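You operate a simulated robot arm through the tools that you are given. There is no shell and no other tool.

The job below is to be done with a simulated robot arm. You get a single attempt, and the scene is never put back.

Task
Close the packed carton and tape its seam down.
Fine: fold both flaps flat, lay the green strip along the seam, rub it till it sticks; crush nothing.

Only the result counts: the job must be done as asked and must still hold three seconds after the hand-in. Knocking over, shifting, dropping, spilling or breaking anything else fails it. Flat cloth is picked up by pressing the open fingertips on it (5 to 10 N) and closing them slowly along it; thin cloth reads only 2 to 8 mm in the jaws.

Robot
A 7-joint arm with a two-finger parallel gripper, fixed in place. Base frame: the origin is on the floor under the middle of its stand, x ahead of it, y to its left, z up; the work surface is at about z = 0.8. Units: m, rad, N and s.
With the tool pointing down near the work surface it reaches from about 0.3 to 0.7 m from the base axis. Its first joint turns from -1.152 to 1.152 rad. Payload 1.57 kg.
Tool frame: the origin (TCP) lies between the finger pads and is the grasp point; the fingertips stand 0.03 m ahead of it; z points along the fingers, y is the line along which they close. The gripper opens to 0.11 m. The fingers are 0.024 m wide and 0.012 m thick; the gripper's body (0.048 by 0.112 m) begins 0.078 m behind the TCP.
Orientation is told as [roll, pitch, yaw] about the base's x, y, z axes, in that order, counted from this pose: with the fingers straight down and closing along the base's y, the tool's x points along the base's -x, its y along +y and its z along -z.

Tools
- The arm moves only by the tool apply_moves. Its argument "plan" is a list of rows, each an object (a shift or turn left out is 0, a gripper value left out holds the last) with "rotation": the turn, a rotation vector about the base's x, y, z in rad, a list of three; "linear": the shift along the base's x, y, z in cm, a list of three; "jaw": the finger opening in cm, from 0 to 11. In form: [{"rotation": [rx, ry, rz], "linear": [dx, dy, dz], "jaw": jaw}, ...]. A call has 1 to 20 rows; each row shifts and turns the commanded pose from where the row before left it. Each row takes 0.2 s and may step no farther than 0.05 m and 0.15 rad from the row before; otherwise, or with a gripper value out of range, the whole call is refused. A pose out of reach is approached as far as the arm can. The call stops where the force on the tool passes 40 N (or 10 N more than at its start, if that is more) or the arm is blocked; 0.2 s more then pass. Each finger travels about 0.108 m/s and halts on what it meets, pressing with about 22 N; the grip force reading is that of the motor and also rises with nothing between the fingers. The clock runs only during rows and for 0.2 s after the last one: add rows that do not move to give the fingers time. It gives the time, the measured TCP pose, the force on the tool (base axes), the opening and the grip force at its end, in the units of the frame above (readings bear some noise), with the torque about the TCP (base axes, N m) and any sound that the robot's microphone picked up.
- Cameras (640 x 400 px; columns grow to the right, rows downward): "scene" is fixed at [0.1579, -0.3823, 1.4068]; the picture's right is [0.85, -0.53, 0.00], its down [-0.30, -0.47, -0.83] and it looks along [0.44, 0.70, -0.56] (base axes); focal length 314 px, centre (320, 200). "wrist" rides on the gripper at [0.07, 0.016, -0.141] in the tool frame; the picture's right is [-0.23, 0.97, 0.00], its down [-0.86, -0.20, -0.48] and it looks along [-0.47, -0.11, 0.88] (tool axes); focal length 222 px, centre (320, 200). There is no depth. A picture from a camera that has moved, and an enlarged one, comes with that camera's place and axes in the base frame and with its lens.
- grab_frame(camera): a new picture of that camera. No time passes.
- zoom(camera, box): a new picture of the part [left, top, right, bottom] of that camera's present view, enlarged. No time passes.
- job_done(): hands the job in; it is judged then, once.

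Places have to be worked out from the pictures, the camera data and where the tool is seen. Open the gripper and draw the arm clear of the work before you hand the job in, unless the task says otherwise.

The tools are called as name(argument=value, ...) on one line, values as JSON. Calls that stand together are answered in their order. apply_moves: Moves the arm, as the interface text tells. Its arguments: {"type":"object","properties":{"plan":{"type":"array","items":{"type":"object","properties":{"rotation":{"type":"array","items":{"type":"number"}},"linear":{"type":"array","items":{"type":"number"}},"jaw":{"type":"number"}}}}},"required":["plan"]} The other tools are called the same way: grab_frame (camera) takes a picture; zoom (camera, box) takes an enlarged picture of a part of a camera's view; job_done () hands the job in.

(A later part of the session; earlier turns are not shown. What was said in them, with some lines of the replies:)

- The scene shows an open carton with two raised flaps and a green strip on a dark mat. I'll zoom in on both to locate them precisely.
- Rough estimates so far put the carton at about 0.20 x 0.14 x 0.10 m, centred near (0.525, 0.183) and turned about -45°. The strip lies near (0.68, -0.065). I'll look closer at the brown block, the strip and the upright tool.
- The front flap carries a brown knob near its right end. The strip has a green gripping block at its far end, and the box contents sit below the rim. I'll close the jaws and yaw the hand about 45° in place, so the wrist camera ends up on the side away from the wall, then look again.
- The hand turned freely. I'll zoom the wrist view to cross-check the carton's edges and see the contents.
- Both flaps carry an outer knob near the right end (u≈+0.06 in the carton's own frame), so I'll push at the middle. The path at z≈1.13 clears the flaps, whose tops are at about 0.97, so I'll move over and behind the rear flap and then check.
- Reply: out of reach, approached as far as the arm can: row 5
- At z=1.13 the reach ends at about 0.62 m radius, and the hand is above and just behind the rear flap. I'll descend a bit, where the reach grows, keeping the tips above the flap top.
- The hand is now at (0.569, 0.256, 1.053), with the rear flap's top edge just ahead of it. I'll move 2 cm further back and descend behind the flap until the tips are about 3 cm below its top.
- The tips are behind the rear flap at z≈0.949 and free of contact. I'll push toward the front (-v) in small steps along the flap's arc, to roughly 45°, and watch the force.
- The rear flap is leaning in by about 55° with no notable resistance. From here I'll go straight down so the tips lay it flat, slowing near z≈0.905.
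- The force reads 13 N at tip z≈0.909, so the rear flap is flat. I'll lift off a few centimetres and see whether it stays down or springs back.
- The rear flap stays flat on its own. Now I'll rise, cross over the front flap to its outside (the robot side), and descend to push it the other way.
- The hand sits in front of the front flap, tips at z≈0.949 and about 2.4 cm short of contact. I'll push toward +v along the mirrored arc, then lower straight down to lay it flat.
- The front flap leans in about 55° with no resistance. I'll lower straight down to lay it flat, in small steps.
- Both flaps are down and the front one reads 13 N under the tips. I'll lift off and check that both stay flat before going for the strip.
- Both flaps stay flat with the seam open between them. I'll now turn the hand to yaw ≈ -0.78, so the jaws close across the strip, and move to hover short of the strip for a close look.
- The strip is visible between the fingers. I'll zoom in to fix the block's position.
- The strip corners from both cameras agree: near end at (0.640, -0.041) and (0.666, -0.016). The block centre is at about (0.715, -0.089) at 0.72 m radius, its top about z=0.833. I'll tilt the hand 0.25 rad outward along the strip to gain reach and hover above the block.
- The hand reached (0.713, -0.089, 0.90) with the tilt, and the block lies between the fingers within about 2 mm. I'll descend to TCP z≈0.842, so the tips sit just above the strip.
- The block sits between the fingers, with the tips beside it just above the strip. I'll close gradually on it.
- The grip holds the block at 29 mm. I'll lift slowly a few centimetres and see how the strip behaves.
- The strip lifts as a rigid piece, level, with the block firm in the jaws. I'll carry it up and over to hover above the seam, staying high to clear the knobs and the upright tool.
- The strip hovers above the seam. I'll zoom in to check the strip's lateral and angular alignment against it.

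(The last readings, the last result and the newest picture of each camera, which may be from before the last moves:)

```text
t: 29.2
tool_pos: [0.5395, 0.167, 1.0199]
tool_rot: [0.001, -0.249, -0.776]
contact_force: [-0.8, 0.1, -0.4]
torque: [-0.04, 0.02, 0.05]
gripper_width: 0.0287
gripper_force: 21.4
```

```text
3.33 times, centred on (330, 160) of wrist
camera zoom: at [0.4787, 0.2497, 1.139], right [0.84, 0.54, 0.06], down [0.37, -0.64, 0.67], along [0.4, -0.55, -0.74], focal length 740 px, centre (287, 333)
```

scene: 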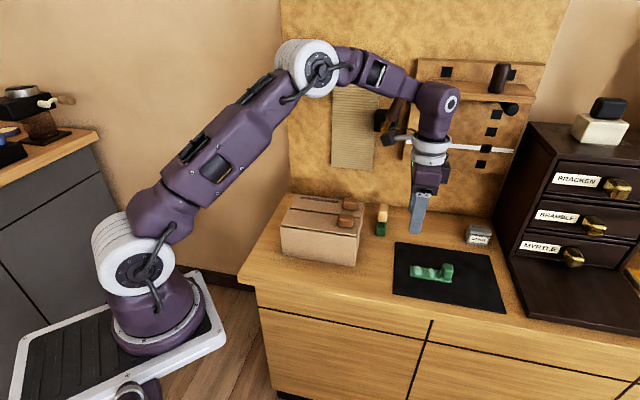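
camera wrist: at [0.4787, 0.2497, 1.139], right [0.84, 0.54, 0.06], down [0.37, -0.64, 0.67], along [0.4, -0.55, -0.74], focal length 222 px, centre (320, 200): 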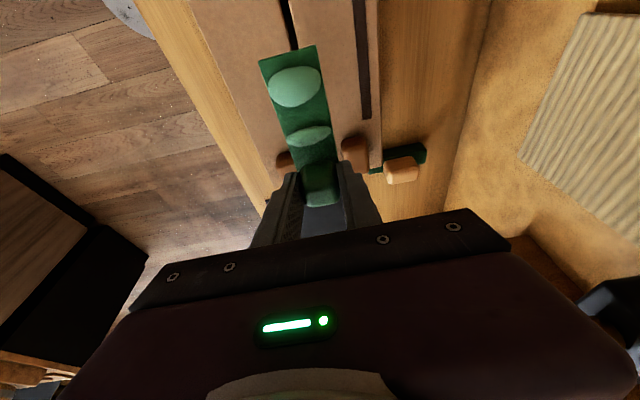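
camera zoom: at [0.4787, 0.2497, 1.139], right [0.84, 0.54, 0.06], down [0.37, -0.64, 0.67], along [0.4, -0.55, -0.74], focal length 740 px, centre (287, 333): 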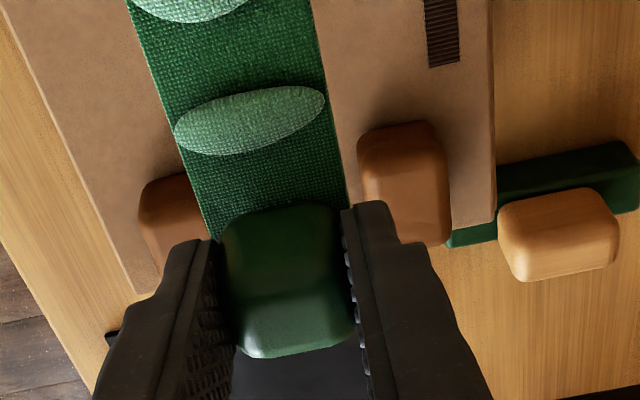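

From the wrist view the seam lies at v≈0. The strip centreline is at v≈-1.5 mm, parallel, with its far end about 3 mm short of the knobs. I'll nudge it 1.5 mm in v and 2 mm away from the knobs, then descend to just above the flaps.

apply_moves(plan=[{"linear": [-0.04, 0.25, 0]}, {"linear": [0, 0, -2.0]}, {"linear": [0, 0, -2.0]}, {"linear": [0, 0, -1.5]}, {"linear": [0, 0, -1.0]}, {"linear": [0, 0, 0]}])

grab_frame(camera="wrist")

zoom(camera="scene", box=[270, 180, 380, 250])

zoom(camera="wrist", box=[220, 0, 420, 125])

```text
t: 30.6
tool_pos: [0.5388, 0.1689, 0.9559]
tool_rot: [-0.001, -0.251, -0.777]
contact_force: [-0.3, -0.8, -1.8]
torque: [0.02, -0.03, 0.01]
gripper_width: 0.0287
gripper_force: 22.5
```

```text
taken
camera wrist: at [0.4782, 0.2524, 1.0749], right [0.84, 0.54, 0.06], down [0.37, -0.64, 0.67], along [0.4, -0.55, -0.74], focal length 222 px, centre (320, 200)
```

wrist: 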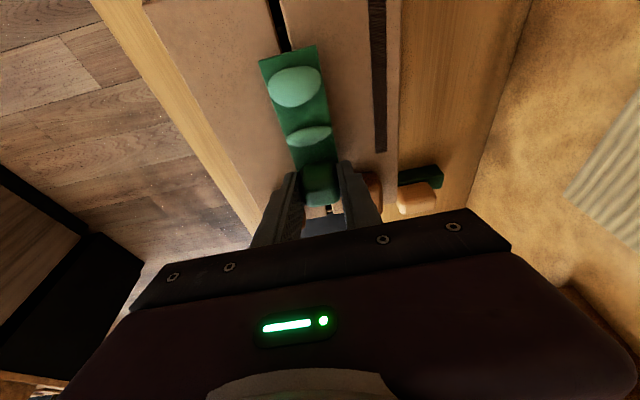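

```text
5.71 times, centred on (325, 215) of scene
camera zoom: at [0.1579, -0.3823, 1.4068], right [0.85, -0.53, 0.0], down [-0.3, -0.47, -0.83], along [0.44, 0.7, -0.56], focal length 1794 px, centre (291, 114)
```

zoom: 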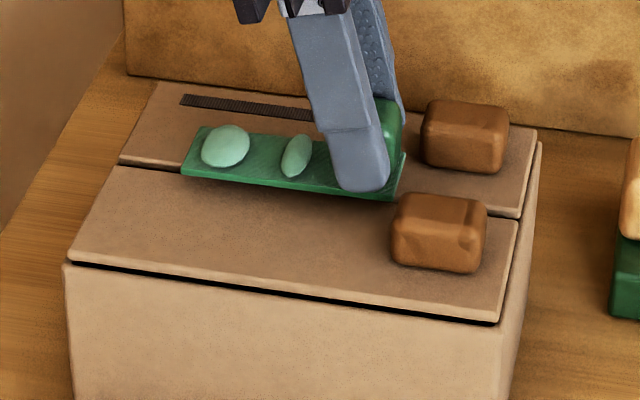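

```text
3.20 times, centred on (320, 62) of wrist
camera zoom: at [0.4782, 0.2524, 1.0749], right [0.84, 0.54, 0.06], down [0.37, -0.64, 0.67], along [0.4, -0.55, -0.74], focal length 711 px, centre (320, 640)
```

zoom: 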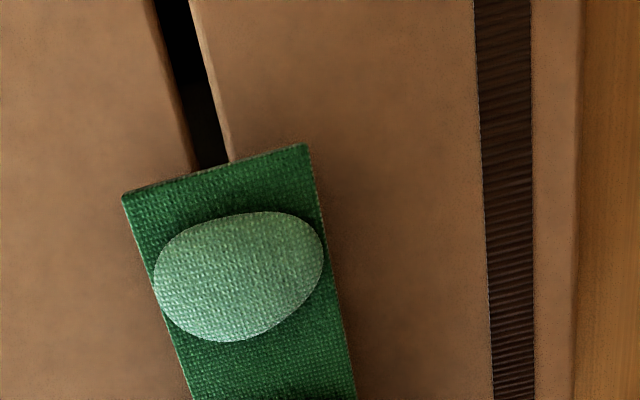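

The strip end is centred on the seam and just above the flaps. I'll descend in 1–2 mm steps until light contact.

apply_moves(plan=[{"linear": [0, 0, -0.2]}, {"linear": [0, 0, -0.2]}, {"linear": [0, 0, -0.15]}, {"linear": [0, 0, 0]}])

zoom(camera="scene", box=[270, 180, 380, 250])

```text
t: 31.6
tool_pos: [0.5401, 0.1686, 0.9491]
tool_rot: [0.001, -0.25, -0.779]
contact_force: [0.5, -0.9, -2.0]
torque: [-0.03, -0.04, 0.02]
gripper_width: 0.0287
gripper_force: 21.6
```

```text
5.71 times, centred on (325, 215) of scene
camera zoom: at [0.1579, -0.3822, 1.4068], right [0.85, -0.53, 0.0], down [-0.3, -0.47, -0.83], along [0.44, 0.7, -0.56], focal length 1794 px, centre (291, 114)
```

zoom: 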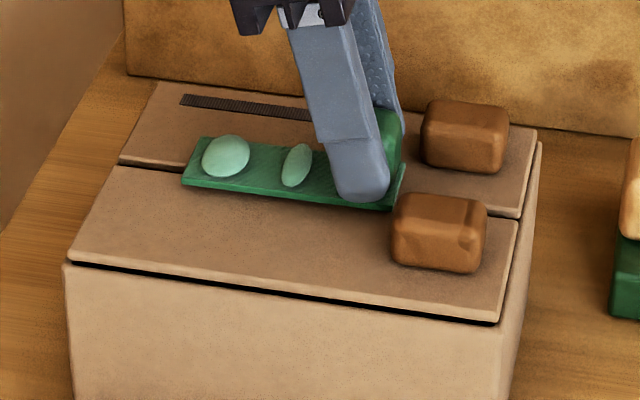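

No contact yet at TCP z=0.949. I'll shift 2 mm further from the knobs and continue down in 1 mm steps.

apply_moves(plan=[{"linear": [-0.14, 0.14, 0]}, {"linear": [0, 0, -0.1]}, {"linear": [0, 0, -0.1]}, {"linear": [0, 0, -0.1]}, {"linear": [0, 0, 0]}])

zoom(camera="scene", box=[270, 180, 380, 250])

```text
t: 32.8
tool_pos: [0.5381, 0.1703, 0.9453]
tool_rot: [0.001, -0.251, -0.778]
contact_force: [0.9, -0.7, -1.6]
torque: [-0.01, 0.05, -0.01]
gripper_width: 0.0291
gripper_force: 22.0
```

```text
5.71 times, centred on (325, 215) of scene
camera zoom: at [0.1579, -0.3823, 1.4068], right [0.85, -0.53, 0.0], down [-0.3, -0.47, -0.83], along [0.44, 0.7, -0.56], focal length 1794 px, centre (291, 114)
```

zoom: 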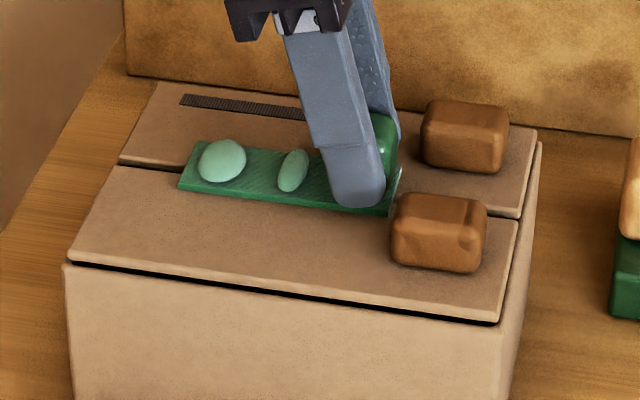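

Still no upward force at z=0.945. I'll continue down in 1 mm steps.

apply_moves(plan=[{"linear": [0, 0, -0.1]}, {"linear": [0, 0, -0.1]}, {"linear": [0, 0, 0]}])

grab_frame(camera="wrist")

zoom(camera="scene", box=[270, 180, 380, 250])

```text
t: 33.6
tool_pos: [0.5387, 0.1701, 0.9454]
tool_rot: [0.0, -0.251, -0.777]
contact_force: [-4.5, -0.8, 20.8]
torque: [0.01, 0.32, 0.03]
gripper_width: 0.0289
gripper_force: 22.7
```

```text
taken
camera wrist: at [0.4771, 0.2538, 1.065], right [0.84, 0.54, 0.06], down [0.37, -0.64, 0.68], along [0.4, -0.55, -0.74], focal length 222 px, centre (320, 200)
```

wrist: 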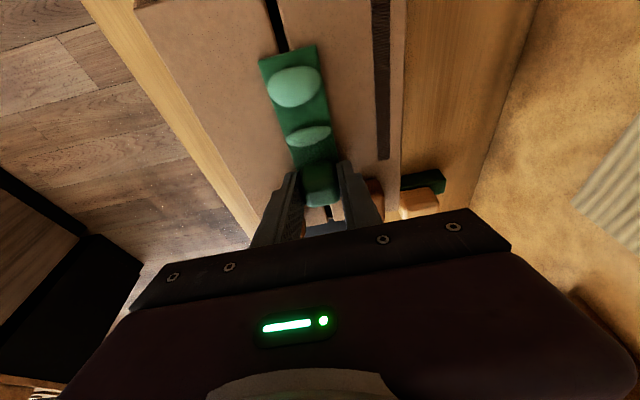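

```text
5.71 times, centred on (325, 215) of scene
camera zoom: at [0.1574, -0.3824, 1.4068], right [0.85, -0.53, 0.0], down [-0.3, -0.47, -0.83], along [0.44, 0.7, -0.56], focal length 1794 px, centre (291, 114)
```

zoom: 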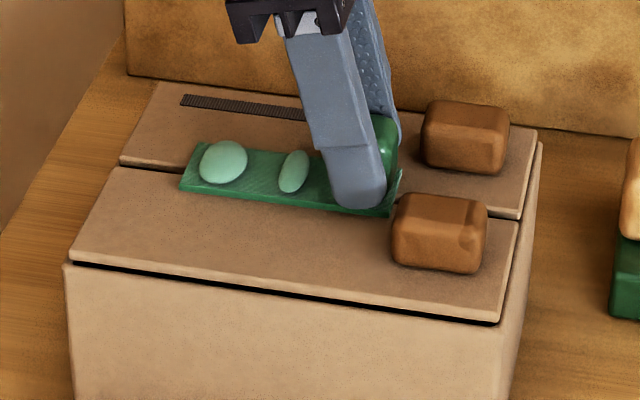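

Contact is made at about 21 N, so I'll back off 1 mm to ease the pressure and check the alignment before releasing.

apply_moves(plan=[{"linear": [0, 0, 0.1]}, {"linear": [0, 0, 0]}])

zoom(camera="wrist", box=[220, 0, 420, 125])

zoom(camera="wrist", box=[250, 120, 410, 240])

```text
t: 34.2
tool_pos: [0.5385, 0.1709, 0.9455]
tool_rot: [0.003, -0.251, -0.778]
contact_force: [1.8, -1.9, 13.6]
torque: [-0.21, -0.11, 0.03]
gripper_width: 0.029
gripper_force: 21.9
```

```text
3.20 times, centred on (320, 62) of wrist
camera zoom: at [0.4773, 0.2539, 1.0651], right [0.84, 0.54, 0.06], down [0.37, -0.64, 0.68], along [0.4, -0.55, -0.74], focal length 711 px, centre (320, 640)
```

zoom: 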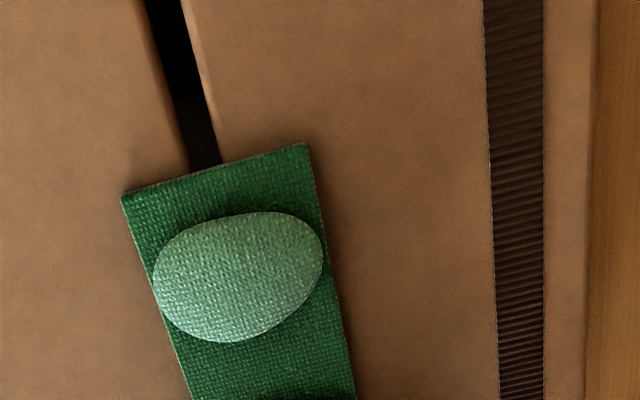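

```text
3.33 times, centred on (330, 180) of wrist
camera zoom: at [0.4773, 0.2539, 1.0651], right [0.84, 0.54, 0.06], down [0.37, -0.64, 0.68], along [0.4, -0.55, -0.74], focal length 740 px, centre (287, 267)
```

zoom: 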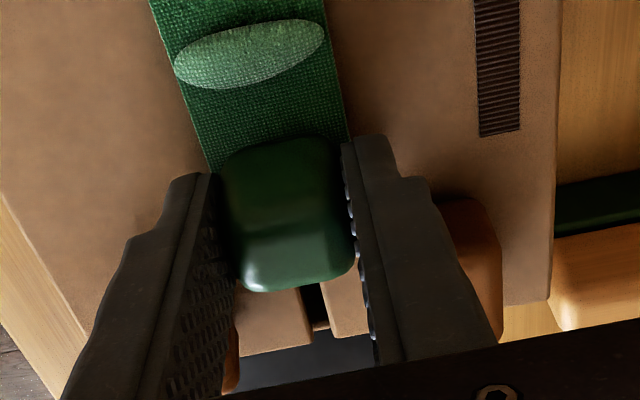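

The strip is centred on the seam within about 1.5 mm and parallel to it. I'll release the block by opening the jaws gently, then rise straight along the tool axis.

apply_moves(plan=[{"jaw": 3.1}, {"jaw": 3.5}, {"jaw": 4.0}, {"jaw": 4.6}, {"jaw": 4.6}])

grab_frame(camera="wrist")

zoom(camera="scene", box=[270, 180, 380, 250])

```text
t: 35.4
tool_pos: [0.5381, 0.1704, 0.9441]
tool_rot: [0.0, -0.251, -0.777]
contact_force: [-0.2, -0.2, 0.1]
torque: [0.0, 0.02, 0.0]
gripper_width: 0.046
gripper_force: 0.1
```

```text
taken
camera wrist: at [0.4771, 0.2541, 1.0649], right [0.84, 0.54, 0.06], down [0.37, -0.64, 0.67], along [0.4, -0.55, -0.74], focal length 222 px, centre (320, 200)
```

wrist: 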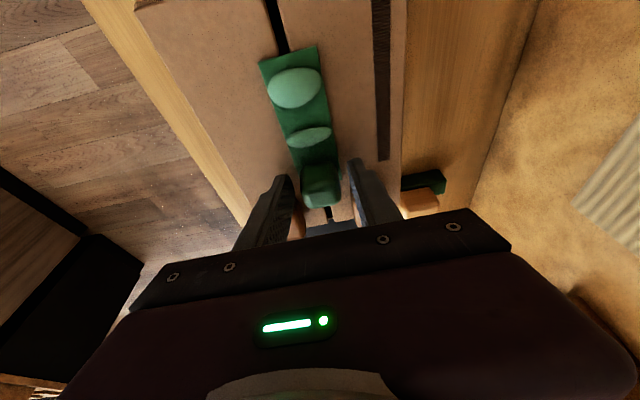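

```text
5.71 times, centred on (325, 215) of scene
camera zoom: at [0.1579, -0.3823, 1.4068], right [0.85, -0.53, 0.0], down [-0.3, -0.47, -0.83], along [0.44, 0.7, -0.56], focal length 1794 px, centre (291, 114)
```

zoom: 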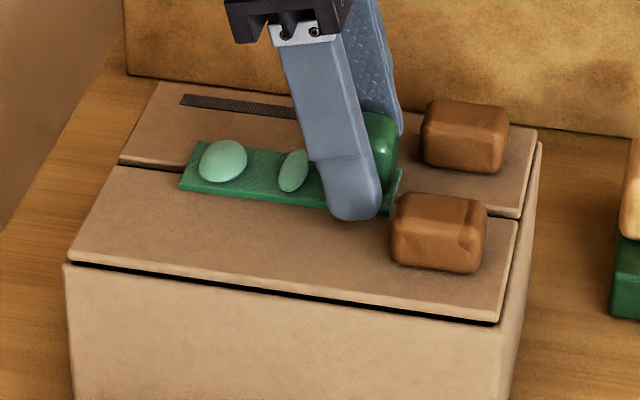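

The strip stays in place on release. I'll back out along the tool axis, return the hand to vertical and close the fingers, then inspect.

apply_moves(plan=[{"linear": [-0.35, 0.35, 1.93]}, {"linear": [-0.35, 0.35, 1.93]}, {"linear": [-0.35, 0.35, 1.93]}, {"linear": [0, 0, 2.5]}, {"rotation": [0.0876, 0.0891, 0], "jaw": 4.6}, {"rotation": [0.0876, 0.0891, 0], "jaw": 2}, {"jaw": 0}, {"jaw": 0}])

grab_frame(camera="wrist")

zoom(camera="scene", box=[270, 180, 380, 250])

```text
t: 37.2
tool_pos: [0.5296, 0.1815, 1.0272]
tool_rot: [0.0, 0.0, -0.776]
contact_force: [0.0, -0.4, -0.4]
torque: [0.01, 0.0, 0.01]
gripper_width: 0.0002
gripper_force: 20.9
```

```text
taken
camera wrist: at [0.4906, 0.2416, 1.1692], right [0.84, 0.53, 0.0], down [0.47, -0.74, 0.48], along [0.26, -0.4, -0.88], focal length 222 px, centre (320, 200)
```

wrist: 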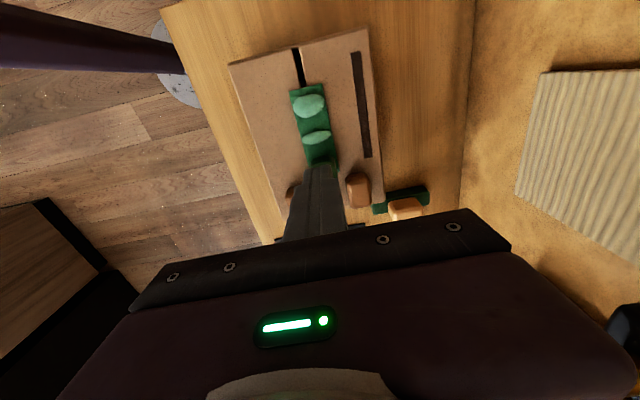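

```text
5.71 times, centred on (325, 215) of scene
camera zoom: at [0.1579, -0.3823, 1.4068], right [0.85, -0.53, 0.0], down [-0.3, -0.47, -0.83], along [0.44, 0.7, -0.56], focal length 1794 px, centre (291, 114)
```

zoom: 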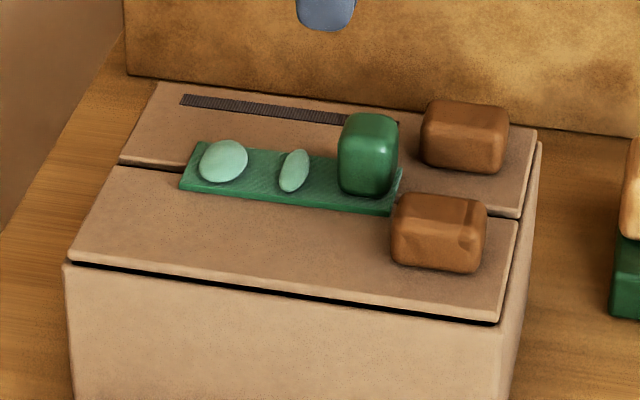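

The strip lies along the seam. I'll zoom the wrist view to verify alignment before rubbing.

zoom(camera="wrist", box=[220, 20, 400, 220])

```text
2.00 times, centred on (310, 120) of wrist
camera zoom: at [0.4906, 0.2416, 1.1692], right [0.84, 0.53, 0.0], down [0.47, -0.74, 0.48], along [0.26, -0.4, -0.88], focal length 444 px, centre (340, 360)
```

zoom: 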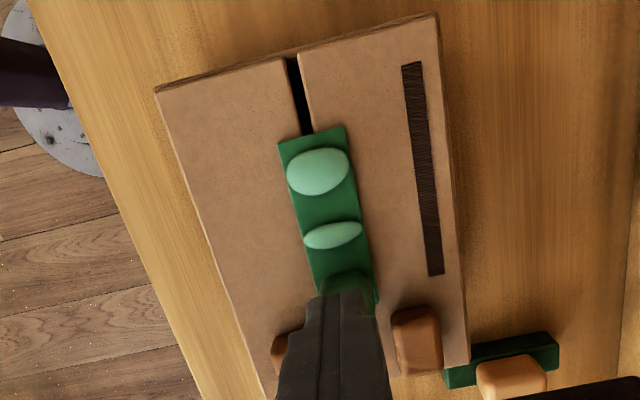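

The strip is centred on the seam to within about 1 mm. I'll move the closed fingertips above the first light oval and descend close to it, to probe the surface height.

apply_moves(plan=[{"linear": [-1.62, 1.51, 0]}, {"linear": [-1.62, 1.51, 0]}, {"linear": [0, 0, -2.5]}, {"linear": [0, 0, -2.5]}, {"linear": [0, 0, -1.5]}, {"linear": [0, 0, 0]}])

zoom(camera="scene", box=[270, 180, 380, 250])

grab_frame(camera="wrist")

```text
t: 38.6
tool_pos: [0.4946, 0.212, 0.9632]
tool_rot: [-0.001, 0.002, -0.776]
contact_force: [0.5, -0.6, 0.1]
torque: [-0.03, -0.02, -0.04]
gripper_width: 0.0
gripper_force: 21.6
```

```text
5.71 times, centred on (325, 215) of scene
camera zoom: at [0.1579, -0.3823, 1.4068], right [0.85, -0.53, 0.0], down [-0.3, -0.47, -0.83], along [0.44, 0.7, -0.56], focal length 1794 px, centre (291, 114)
```

zoom: 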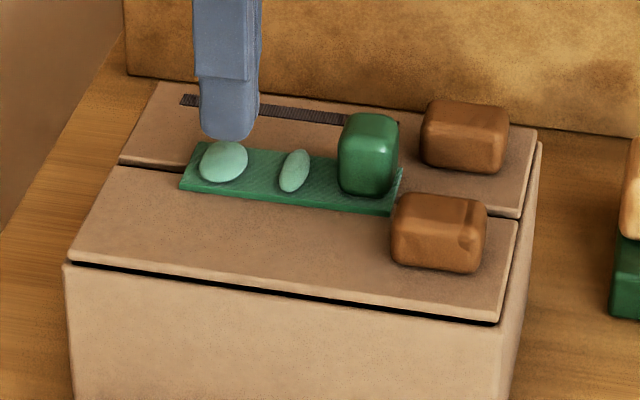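

```text
taken
camera wrist: at [0.4574, 0.2717, 1.1052], right [0.85, 0.53, 0.0], down [0.47, -0.74, 0.48], along [0.26, -0.4, -0.88], focal length 222 px, centre (320, 200)
```

wrist: 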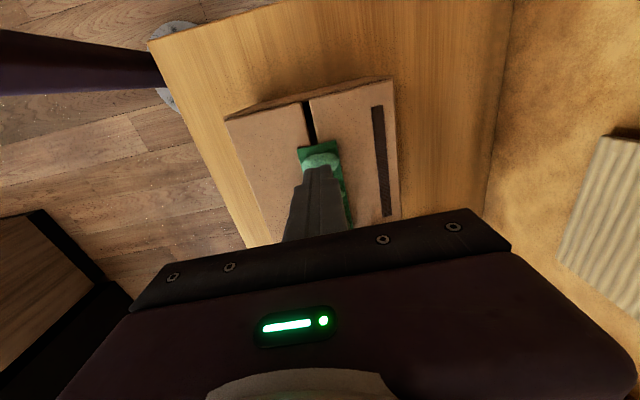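

The tips are at z≈0.933 over the first oval. I'll lower in small steps to find first contact.

apply_moves(plan=[{"linear": [0, 0, -0.3]}, {"linear": [0, 0, -0.3]}, {"linear": [0, 0, -0.2]}, {"linear": [0, 0, 0]}])

```text
t: 39.6
tool_pos: [0.4953, 0.2117, 0.9561]
tool_rot: [0.0, 0.0, -0.776]
contact_force: [-0.5, -0.6, -0.5]
torque: [-0.05, 0.02, 0.01]
gripper_width: 0.0
gripper_force: 22.5
```

No contact yet with the tips at 0.926, so I continue in 1.5 mm steps.

apply_moves(plan=[{"linear": [0, 0, -0.15]}, {"linear": [0, 0, -0.15]}, {"linear": [0, 0, -0.15]}, {"linear": [0, 0, 0]}])

zoom(camera="scene", box=[270, 180, 380, 250])

```text
t: 40.6
tool_pos: [0.4953, 0.2119, 0.9515]
tool_rot: [-0.002, 0.0, -0.777]
contact_force: [0.6, -0.5, -0.4]
torque: [0.01, -0.02, -0.02]
gripper_width: 0.0001
gripper_force: 21.1
```

```text
5.71 times, centred on (325, 215) of scene
camera zoom: at [0.1579, -0.3823, 1.4068], right [0.85, -0.53, 0.0], down [-0.3, -0.47, -0.83], along [0.44, 0.7, -0.56], focal length 1794 px, centre (291, 114)
```

zoom: 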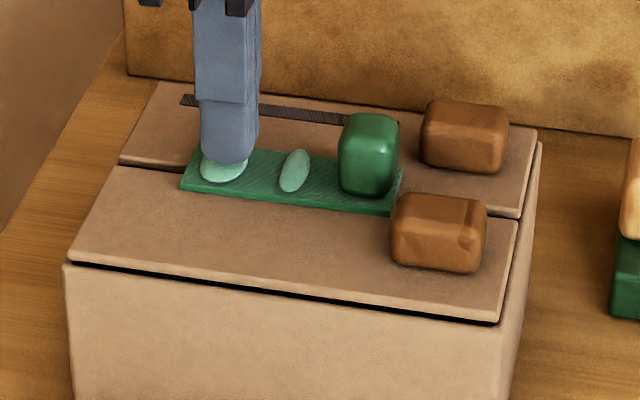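

The tips are at 0.9215 and still free. I'll continue in 1 mm steps.

apply_moves(plan=[{"linear": [0, 0, -0.15]}, {"linear": [0, 0, -0.1]}, {"linear": [0, 0, -0.1]}, {"linear": [0, 0, 0]}])

```text
t: 41.6
tool_pos: [0.495, 0.2124, 0.9467]
tool_rot: [0.0, -0.002, -0.778]
contact_force: [0.3, -0.5, 1.1]
torque: [0.01, -0.02, 0.01]
gripper_width: 0.0002
gripper_force: 21.1
```

The tips are at about 0.917 with perhaps the faintest touch. I'll go on 1 mm at a time.

apply_moves(plan=[{"linear": [0, 0, -0.1]}, {"linear": [0, 0, -0.1]}, {"linear": [0, 0, 0]}])

zoom(camera="scene", box=[270, 180, 380, 250])

```text
t: 42.4
tool_pos: [0.4953, 0.2107, 0.9459]
tool_rot: [0.0, 0.0, -0.777]
contact_force: [-0.3, -0.4, 0.8]
torque: [0.02, -0.04, 0.01]
gripper_width: 0.0
gripper_force: 21.3
```

```text
5.71 times, centred on (325, 215) of scene
camera zoom: at [0.1579, -0.3823, 1.4068], right [0.85, -0.53, 0.0], down [-0.3, -0.47, -0.83], along [0.44, 0.7, -0.56], focal length 1794 px, centre (291, 114)
```

zoom: 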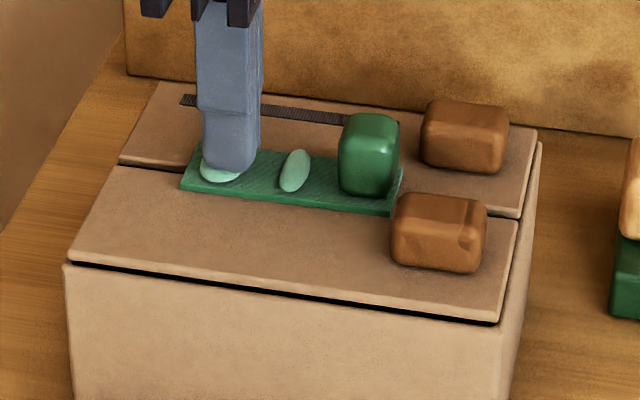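

The tips are at about 0.915 with no firm contact. I'll continue 1 mm at a time.

apply_moves(plan=[{"linear": [0, 0, -0.1]}, {"linear": [0, 0, 0]}])

apply_moves(plan=[{"linear": [0, 0, -0.1]}, {"linear": [0, 0, 0]}])

```text
t: 43.0
tool_pos: [0.496, 0.2116, 0.9445]
tool_rot: [0.001, 0.002, -0.776]
contact_force: [0.1, 0.3, -0.1]
torque: [0.01, 0.02, -0.01]
gripper_width: 0.0004
gripper_force: 21.2
```

```text
t: 43.6
tool_pos: [0.4946, 0.2117, 0.9427]
tool_rot: [0.001, 0.0, -0.776]
contact_force: [0.1, 0.6, 0.5]
torque: [0.0, -0.01, 0.01]
gripper_width: 0.0
gripper_force: 20.7
```

The tips are at about 0.913, level with the strip's top, so the ovals seem to be only a surface pattern. I'll go down in half-millimetre steps to find a light press.

apply_moves(plan=[{"linear": [0, 0, -0.05]}, {"linear": [0, 0, -0.05]}, {"linear": [0, 0, 0]}])

```text
t: 44.4
tool_pos: [0.4956, 0.2108, 0.9426]
tool_rot: [0.0, 0.0, -0.777]
contact_force: [0.3, 1.0, 0.9]
torque: [-0.04, -0.01, -0.01]
gripper_width: 0.0002
gripper_force: 21.4
```

apply_moves(plan=[{"linear": [0, 0, -0.05]}, {"linear": [0, 0, -0.05]}, {"linear": [0, 0, 0]}])

```text
t: 45.2
tool_pos: [0.4949, 0.2117, 0.9415]
tool_rot: [0.002, -0.001, -0.777]
contact_force: [-3.0, -0.7, 8.0]
torque: [-0.03, 0.08, -0.03]
gripper_width: 0.0
gripper_force: 21.9
```

Contact at 8 N with the tips at 0.9115, which is right at the strip's surface. I'll make a short trial stroke of 1 cm along the strip and check that the strip doesn't drag.

apply_moves(plan=[{"linear": [0.18, -0.175, 0]}, {"linear": [0.18, -0.175, 0]}, {"linear": [0.18, -0.175, 0]}, {"linear": [0.18, -0.175, 0]}])

zoom(camera="scene", box=[270, 180, 380, 250])

```text
t: 46.2
tool_pos: [0.5014, 0.2046, 0.9417]
tool_rot: [0.001, 0.0, -0.777]
contact_force: [-3.9, 5.6, 10.2]
torque: [0.18, 0.12, 0.03]
gripper_width: 0.0
gripper_force: 21.1
```

```text
5.71 times, centred on (325, 215) of scene
camera zoom: at [0.1576, -0.3822, 1.4068], right [0.85, -0.53, 0.0], down [-0.3, -0.47, -0.83], along [0.44, 0.7, -0.56], focal length 1794 px, centre (291, 114)
```

zoom: 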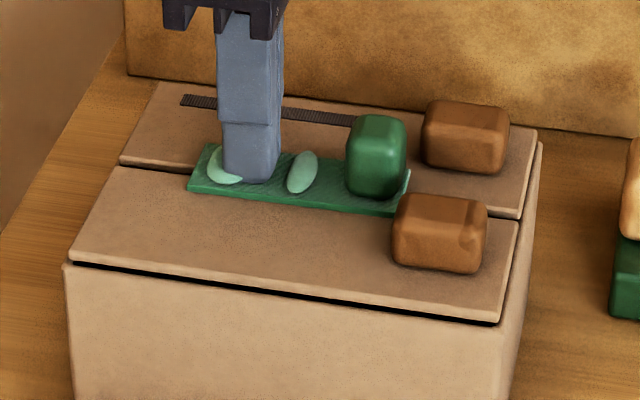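

The strip crept about 4 mm with the stroke while friction held. I'll stroke back the other way and see whether it moves back or has begun to stick.

apply_moves(plan=[{"linear": [-0.18, 0.175, 0]}, {"linear": [-0.18, 0.175, 0]}, {"linear": [-0.18, 0.175, 0]}, {"linear": [-0.18, 0.175, 0]}, {"linear": [-0.18, 0.175, 0]}])

zoom(camera="scene", box=[270, 180, 380, 250])

```text
t: 47.4
tool_pos: [0.4943, 0.2141, 0.9412]
tool_rot: [0.002, -0.003, -0.778]
contact_force: [6.3, -7.3, 14.3]
torque: [-0.18, -0.24, -0.03]
gripper_width: 0.0001
gripper_force: 21.4
```

```text
5.71 times, centred on (325, 215) of scene
camera zoom: at [0.1578, -0.3825, 1.4067], right [0.85, -0.53, 0.0], down [-0.3, -0.47, -0.83], along [0.44, 0.7, -0.56], focal length 1794 px, centre (291, 114)
```

zoom: 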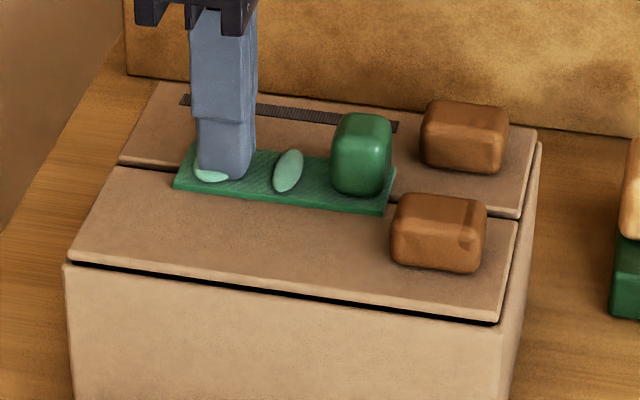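

The strip shifted back about 7 mm, so it isn't stuck yet, and friction at both faces is similar (about 0.67). I'll keep rubbing with short back-and-forth strokes at lower pressure so the drags cancel, and watch whether they shrink.

apply_moves(plan=[{"linear": [0.14, -0.14, 0.05]}, {"linear": [0.18, -0.175, 0]}, {"linear": [0.18, -0.175, 0]}, {"linear": [0.18, -0.175, 0]}, {"linear": [0.18, -0.175, 0]}, {"linear": [0.18, -0.175, 0]}])

zoom(camera="scene", box=[270, 180, 380, 250])

```text
t: 48.8
tool_pos: [0.5032, 0.2028, 0.9419]
tool_rot: [0.001, -0.001, -0.779]
contact_force: [-2.3, 2.8, 5.9]
torque: [0.08, 0.07, 0.01]
gripper_width: 0.0001
gripper_force: 21.1
```

```text
5.71 times, centred on (325, 215) of scene
camera zoom: at [0.1577, -0.3822, 1.4068], right [0.85, -0.53, 0.0], down [-0.3, -0.47, -0.83], along [0.44, 0.7, -0.56], focal length 1794 px, centre (291, 114)
```

zoom: 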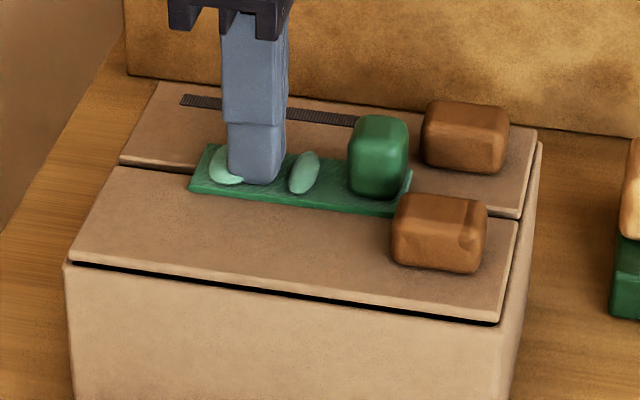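

Each stroke drags the strip about half its length, with no sticking yet. A better way is to turn the jaws along the strip and rub by opening and closing both fingertips on it, so their drags cancel. First I'll draw the strip back about 6 mm with one short stroke and lift.

apply_moves(plan=[{"linear": [-0.18, 0.175, 0]}, {"linear": [-0.18, 0.175, 0]}, {"linear": [-0.18, 0.175, 0]}, {"linear": [-0.18, 0.175, 0]}, {"linear": [0, 0, 0.5]}, {"linear": [0, 0, 2.0]}, {"linear": [0, 0, 3.0]}])

zoom(camera="scene", box=[270, 180, 380, 250])

grab_frame(camera="wrist")

```text
t: 50.4
tool_pos: [0.4978, 0.213, 0.9989]
tool_rot: [0.001, 0.001, -0.776]
contact_force: [0.1, -0.6, -1.0]
torque: [-0.02, -0.01, 0.05]
gripper_width: 0.0
gripper_force: 21.3
```

```text
5.71 times, centred on (325, 215) of scene
camera zoom: at [0.1579, -0.3823, 1.4068], right [0.85, -0.53, 0.0], down [-0.3, -0.47, -0.83], along [0.44, 0.7, -0.56], focal length 1794 px, centre (291, 114)
```

zoom: 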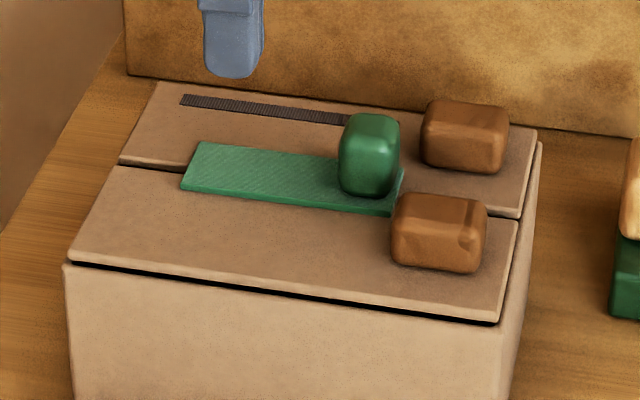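

```text
taken
camera wrist: at [0.4601, 0.2713, 1.1389], right [0.85, 0.53, 0.0], down [0.47, -0.74, 0.48], along [0.26, -0.4, -0.88], focal length 222 px, centre (320, 200)
```

wrist: 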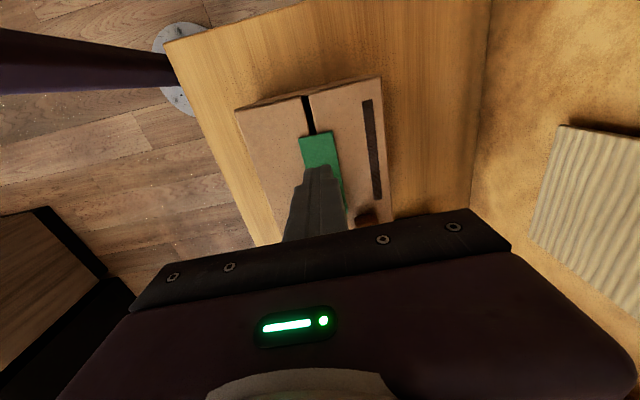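

The light ovals have vanished: they look to have been the unstuck bubbles, now rubbed flat. I'll look closely at the strip's seating and alignment.

zoom(camera="wrist", box=[230, 70, 390, 240])

zoom(camera="scene", box=[295, 195, 350, 230])

```text
2.35 times, centred on (310, 155) of wrist
camera zoom: at [0.4601, 0.2713, 1.1389], right [0.85, 0.53, 0.0], down [0.47, -0.74, 0.48], along [0.26, -0.4, -0.88], focal length 523 px, centre (344, 306)
```

zoom: 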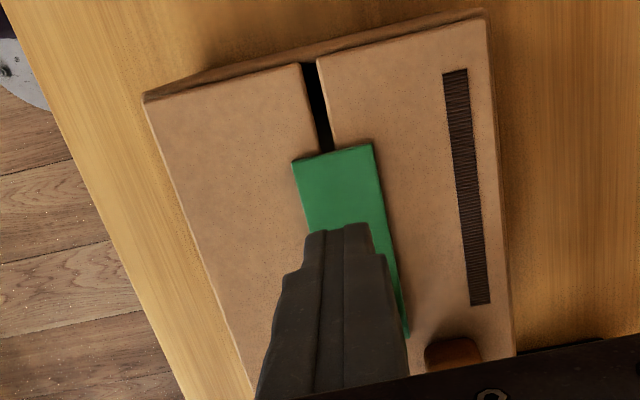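

```text
11.43 times, centred on (322, 212) of scene
camera zoom: at [0.1579, -0.3823, 1.4068], right [0.85, -0.53, 0.0], down [-0.3, -0.47, -0.83], along [0.44, 0.7, -0.56], focal length 3587 px, centre (291, 57)
```

zoom: 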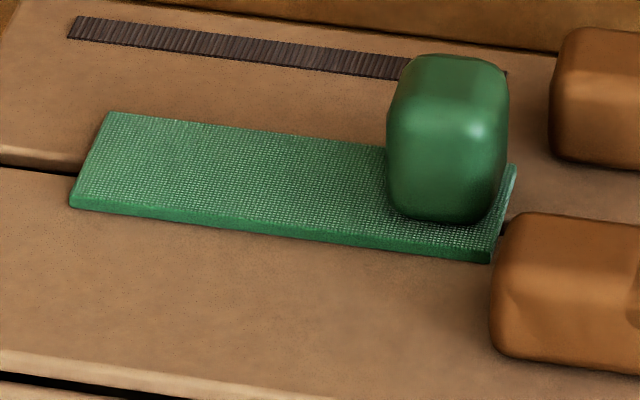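

The strip lies flat and centred on the seam. As a gentle proof that it has stuck, I'll press lightly again and stroke about 1 cm; if bonded, it should no longer creep.

apply_moves(plan=[{"linear": [0, 0, -2.5]}, {"linear": [0, 0, -2.5]}, {"linear": [0, 0, -0.4]}, {"linear": [0, 0, -0.2]}, {"linear": [0, 0, -0.1]}, {"linear": [0, 0, 0]}])

```text
t: 51.8
tool_pos: [0.4967, 0.2101, 0.9405]
tool_rot: [0.004, 0.001, -0.774]
contact_force: [-3.0, -1.7, 29.3]
torque: [-0.06, 0.06, 0.0]
gripper_width: 0.0002
gripper_force: 21.1
```

29 N is more than I want; I'll ease up 2 mm.

apply_moves(plan=[{"linear": [0, 0, 0.2]}, {"linear": [0, 0, 0]}])

zoom(camera="scene", box=[270, 180, 380, 250])

```text
t: 52.4
tool_pos: [0.4969, 0.2109, 0.9428]
tool_rot: [0.0, -0.001, -0.775]
contact_force: [3.6, -0.9, 8.3]
torque: [0.02, -0.08, 0.0]
gripper_width: 0.0
gripper_force: 21.8
```

```text
5.71 times, centred on (325, 215) of scene
camera zoom: at [0.1578, -0.3823, 1.4067], right [0.85, -0.53, 0.0], down [-0.3, -0.47, -0.83], along [0.44, 0.7, -0.56], focal length 1794 px, centre (291, 114)
```

zoom: 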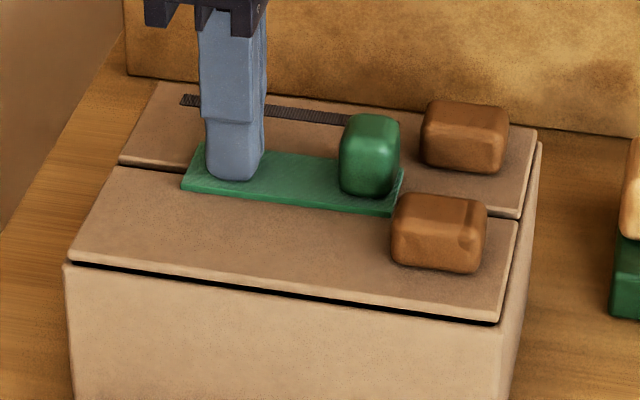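

Now at 8 N with the strip corner at its reference pixel. I'll stroke 1.25 cm toward the block and look for any creep.

apply_moves(plan=[{"linear": [0.18, -0.175, 0]}, {"linear": [0.18, -0.175, 0]}, {"linear": [0.18, -0.175, 0]}, {"linear": [0.18, -0.175, 0]}, {"linear": [0.18, -0.175, 0]}])

zoom(camera="scene", box=[270, 180, 380, 250])

```text
t: 53.6
tool_pos: [0.5046, 0.2011, 0.9418]
tool_rot: [0.0, 0.0, -0.777]
contact_force: [-5.3, 3.8, 8.7]
torque: [0.13, 0.18, -0.04]
gripper_width: 0.0
gripper_force: 20.9
```

```text
5.71 times, centred on (325, 215) of scene
camera zoom: at [0.1576, -0.3822, 1.4068], right [0.85, -0.53, 0.0], down [-0.3, -0.47, -0.83], along [0.44, 0.7, -0.56], focal length 1794 px, centre (291, 114)
```

zoom: 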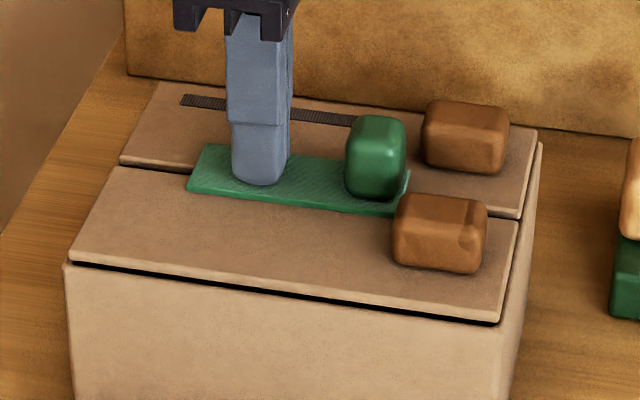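

The strip shifted by only about 6 px this time (and the flap knob by 2 px), which may be elastic give. I'll lift off and see whether it springs back.

apply_moves(plan=[{"linear": [0, 0, 0.5]}, {"linear": [0, 0, 2.0]}, {"linear": [0, 0, 3.0]}, {"linear": [0, 0, 0]}])

zoom(camera="scene", box=[270, 180, 380, 250])

zoom(camera="scene", box=[295, 195, 350, 230])

```text
t: 54.6
tool_pos: [0.5058, 0.2004, 0.997]
tool_rot: [0.0, 0.001, -0.777]
contact_force: [-0.4, -0.4, 0.6]
torque: [-0.01, -0.04, 0.02]
gripper_width: 0.0001
gripper_force: 21.6
```

```text
5.71 times, centred on (325, 215) of scene
camera zoom: at [0.1579, -0.3823, 1.4068], right [0.85, -0.53, 0.0], down [-0.3, -0.47, -0.83], along [0.44, 0.7, -0.56], focal length 1794 px, centre (291, 114)
```

zoom: 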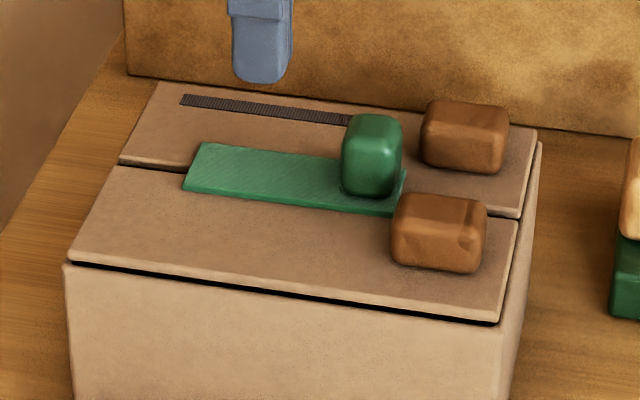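

```text
11.43 times, centred on (322, 212) of scene
camera zoom: at [0.1579, -0.3823, 1.4068], right [0.85, -0.53, 0.0], down [-0.3, -0.47, -0.83], along [0.44, 0.7, -0.56], focal length 3587 px, centre (291, 57)
```

zoom: 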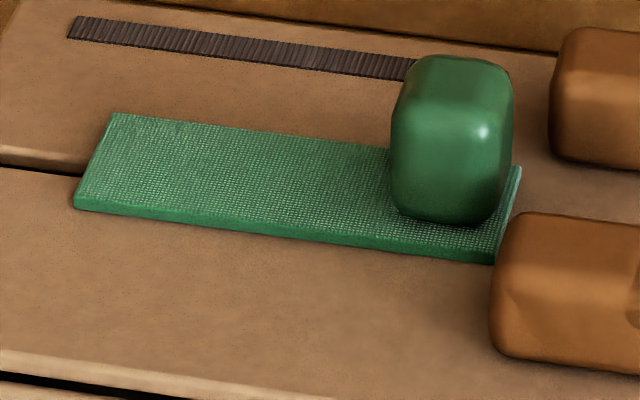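

After release it sprang back most of the way, with a net shift of about 1 mm against the earlier 7 mm, so it now seems bonded. I'll wait a second and compare again for creep.

apply_moves(plan=[{"linear": [0, 0, 1]}, {"linear": [0, 0, 0]}, {"linear": [0, 0, 0]}, {"linear": [0, 0, 0]}, {"linear": [0, 0, 0]}, {"linear": [0, 0, 0]}])

zoom(camera="scene", box=[295, 195, 350, 230])

grab_frame(camera="wrist")

```text
t: 56.0
tool_pos: [0.5061, 0.2013, 1.0082]
tool_rot: [-0.001, 0.001, -0.777]
contact_force: [-1.3, 0.8, 0.1]
torque: [0.0, -0.01, 0.04]
gripper_width: 0.0002
gripper_force: 21.1
```

```text
11.43 times, centred on (322, 212) of scene
camera zoom: at [0.1579, -0.3823, 1.4068], right [0.85, -0.53, 0.0], down [-0.3, -0.47, -0.83], along [0.44, 0.7, -0.56], focal length 3587 px, centre (291, 57)
```

zoom: 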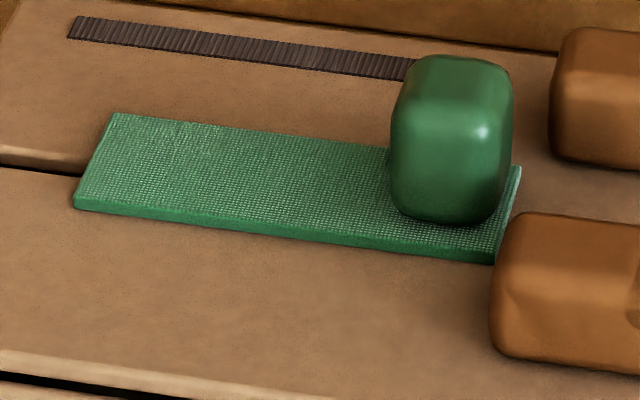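

```text
taken
camera wrist: at [0.4682, 0.2613, 1.1486], right [0.84, 0.53, 0.0], down [0.47, -0.74, 0.48], along [0.26, -0.4, -0.88], focal length 222 px, centre (320, 200)
```

wrist: 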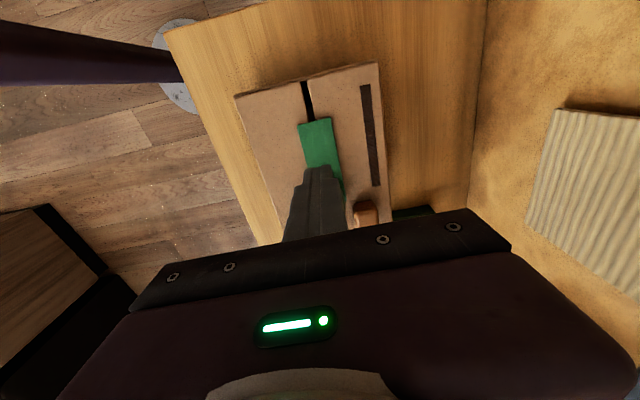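

The strip hasn't moved further: flat, centred across the seam, bubbles gone, and it resisted the test stroke. I'll raise the arm, open the gripper and draw clear, then do a final inspection.

apply_moves(plan=[{"linear": [0, 0, 3]}, {"linear": [0, 0, 3]}, {"linear": [0, 0, 3]}, {"linear": [0, 0, 3]}, {"linear": [-2.8, 0, 0]}, {"linear": [-2.8, 0, 0]}, {"linear": [-2.8, 0, 0]}, {"linear": [-2.8, 0, 0], "jaw": 6}, {"linear": [0, 0, 0], "jaw": 9}, {"linear": [0, 0, 0], "jaw": 9}])

grab_frame(camera="scene")

zoom(camera="scene", box=[250, 160, 410, 280])

zoom(camera="scene", box=[295, 195, 350, 230])

grab_frame(camera="wrist")

```text
t: 58.2
tool_pos: [0.3928, 0.2014, 1.1262]
tool_rot: [0.001, 0.001, -0.777]
contact_force: [0.6, 0.8, 0.5]
torque: [-0.01, -0.02, -0.02]
gripper_width: 0.0901
gripper_force: 0.0
```

```text
taken
```

scene: 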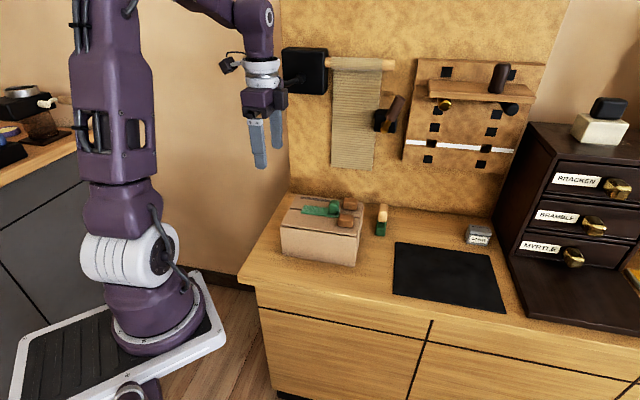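

```text
3.33 times, centred on (330, 220) of scene
camera zoom: at [0.1579, -0.3823, 1.4068], right [0.85, -0.53, 0.0], down [-0.3, -0.47, -0.83], along [0.44, 0.7, -0.56], focal length 1046 px, centre (287, 133)
```

zoom: 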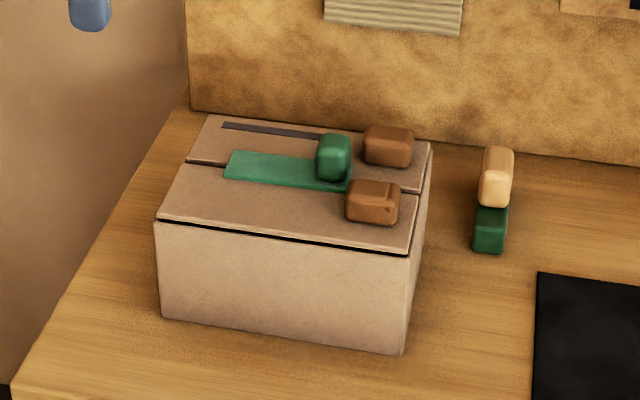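

```text
11.43 times, centred on (322, 212) of scene
camera zoom: at [0.1579, -0.3823, 1.4068], right [0.85, -0.53, 0.0], down [-0.3, -0.47, -0.83], along [0.44, 0.7, -0.56], focal length 3587 px, centre (291, 57)
```

zoom: 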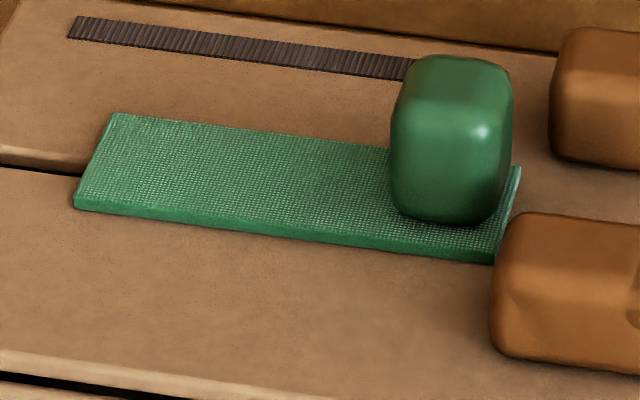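

```text
taken
camera wrist: at [0.3553, 0.2609, 1.2682], right [0.84, 0.53, 0.0], down [0.47, -0.74, 0.48], along [0.26, -0.4, -0.88], focal length 222 px, centre (320, 200)
```

wrist: 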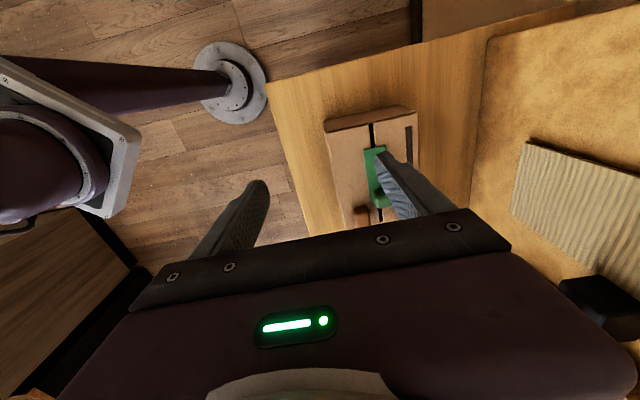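

Both flaps are flat, and the strip lies across the seam with no bubbles left. The carton, the upright tool and the mat are where they were, and the gripper is open and clear. I'm handing in the job.

job_done()

```text
The job is handed in.
```

I closed the carton, laid the green strip along its seam and rubbed it until it appeared to stick. I've handed the job in, but I haven't seen the verdict.

- **Flaps:** both lie flat and stayed flat after I let go.
- **Strip:** it sits within about 1–2 mm of the seam line. It is about 1 cm off the carton's middle along the seam, to keep clear of the brown knobs on the flaps.
- **Sticking:** while I rubbed, the light ovals on the strip disappeared. A final test stroke at about 8 N moved it only about 1 mm for good, where earlier strokes had dragged it 4–8 mm. I only rubbed the half away from the green block.
- **Force:** pressing was mostly between 6 and 21 N, with one brief 29 N reading on the strip that I eased off at once. I saw no damage to the carton. I couldn't see the contents once the flaps were closed.
- **Surroundings:** in the final pictures the carton hadn't moved, and the upright tool, the mat and the rest of the bench looked undisturbed. The arm is clear with the gripper open.
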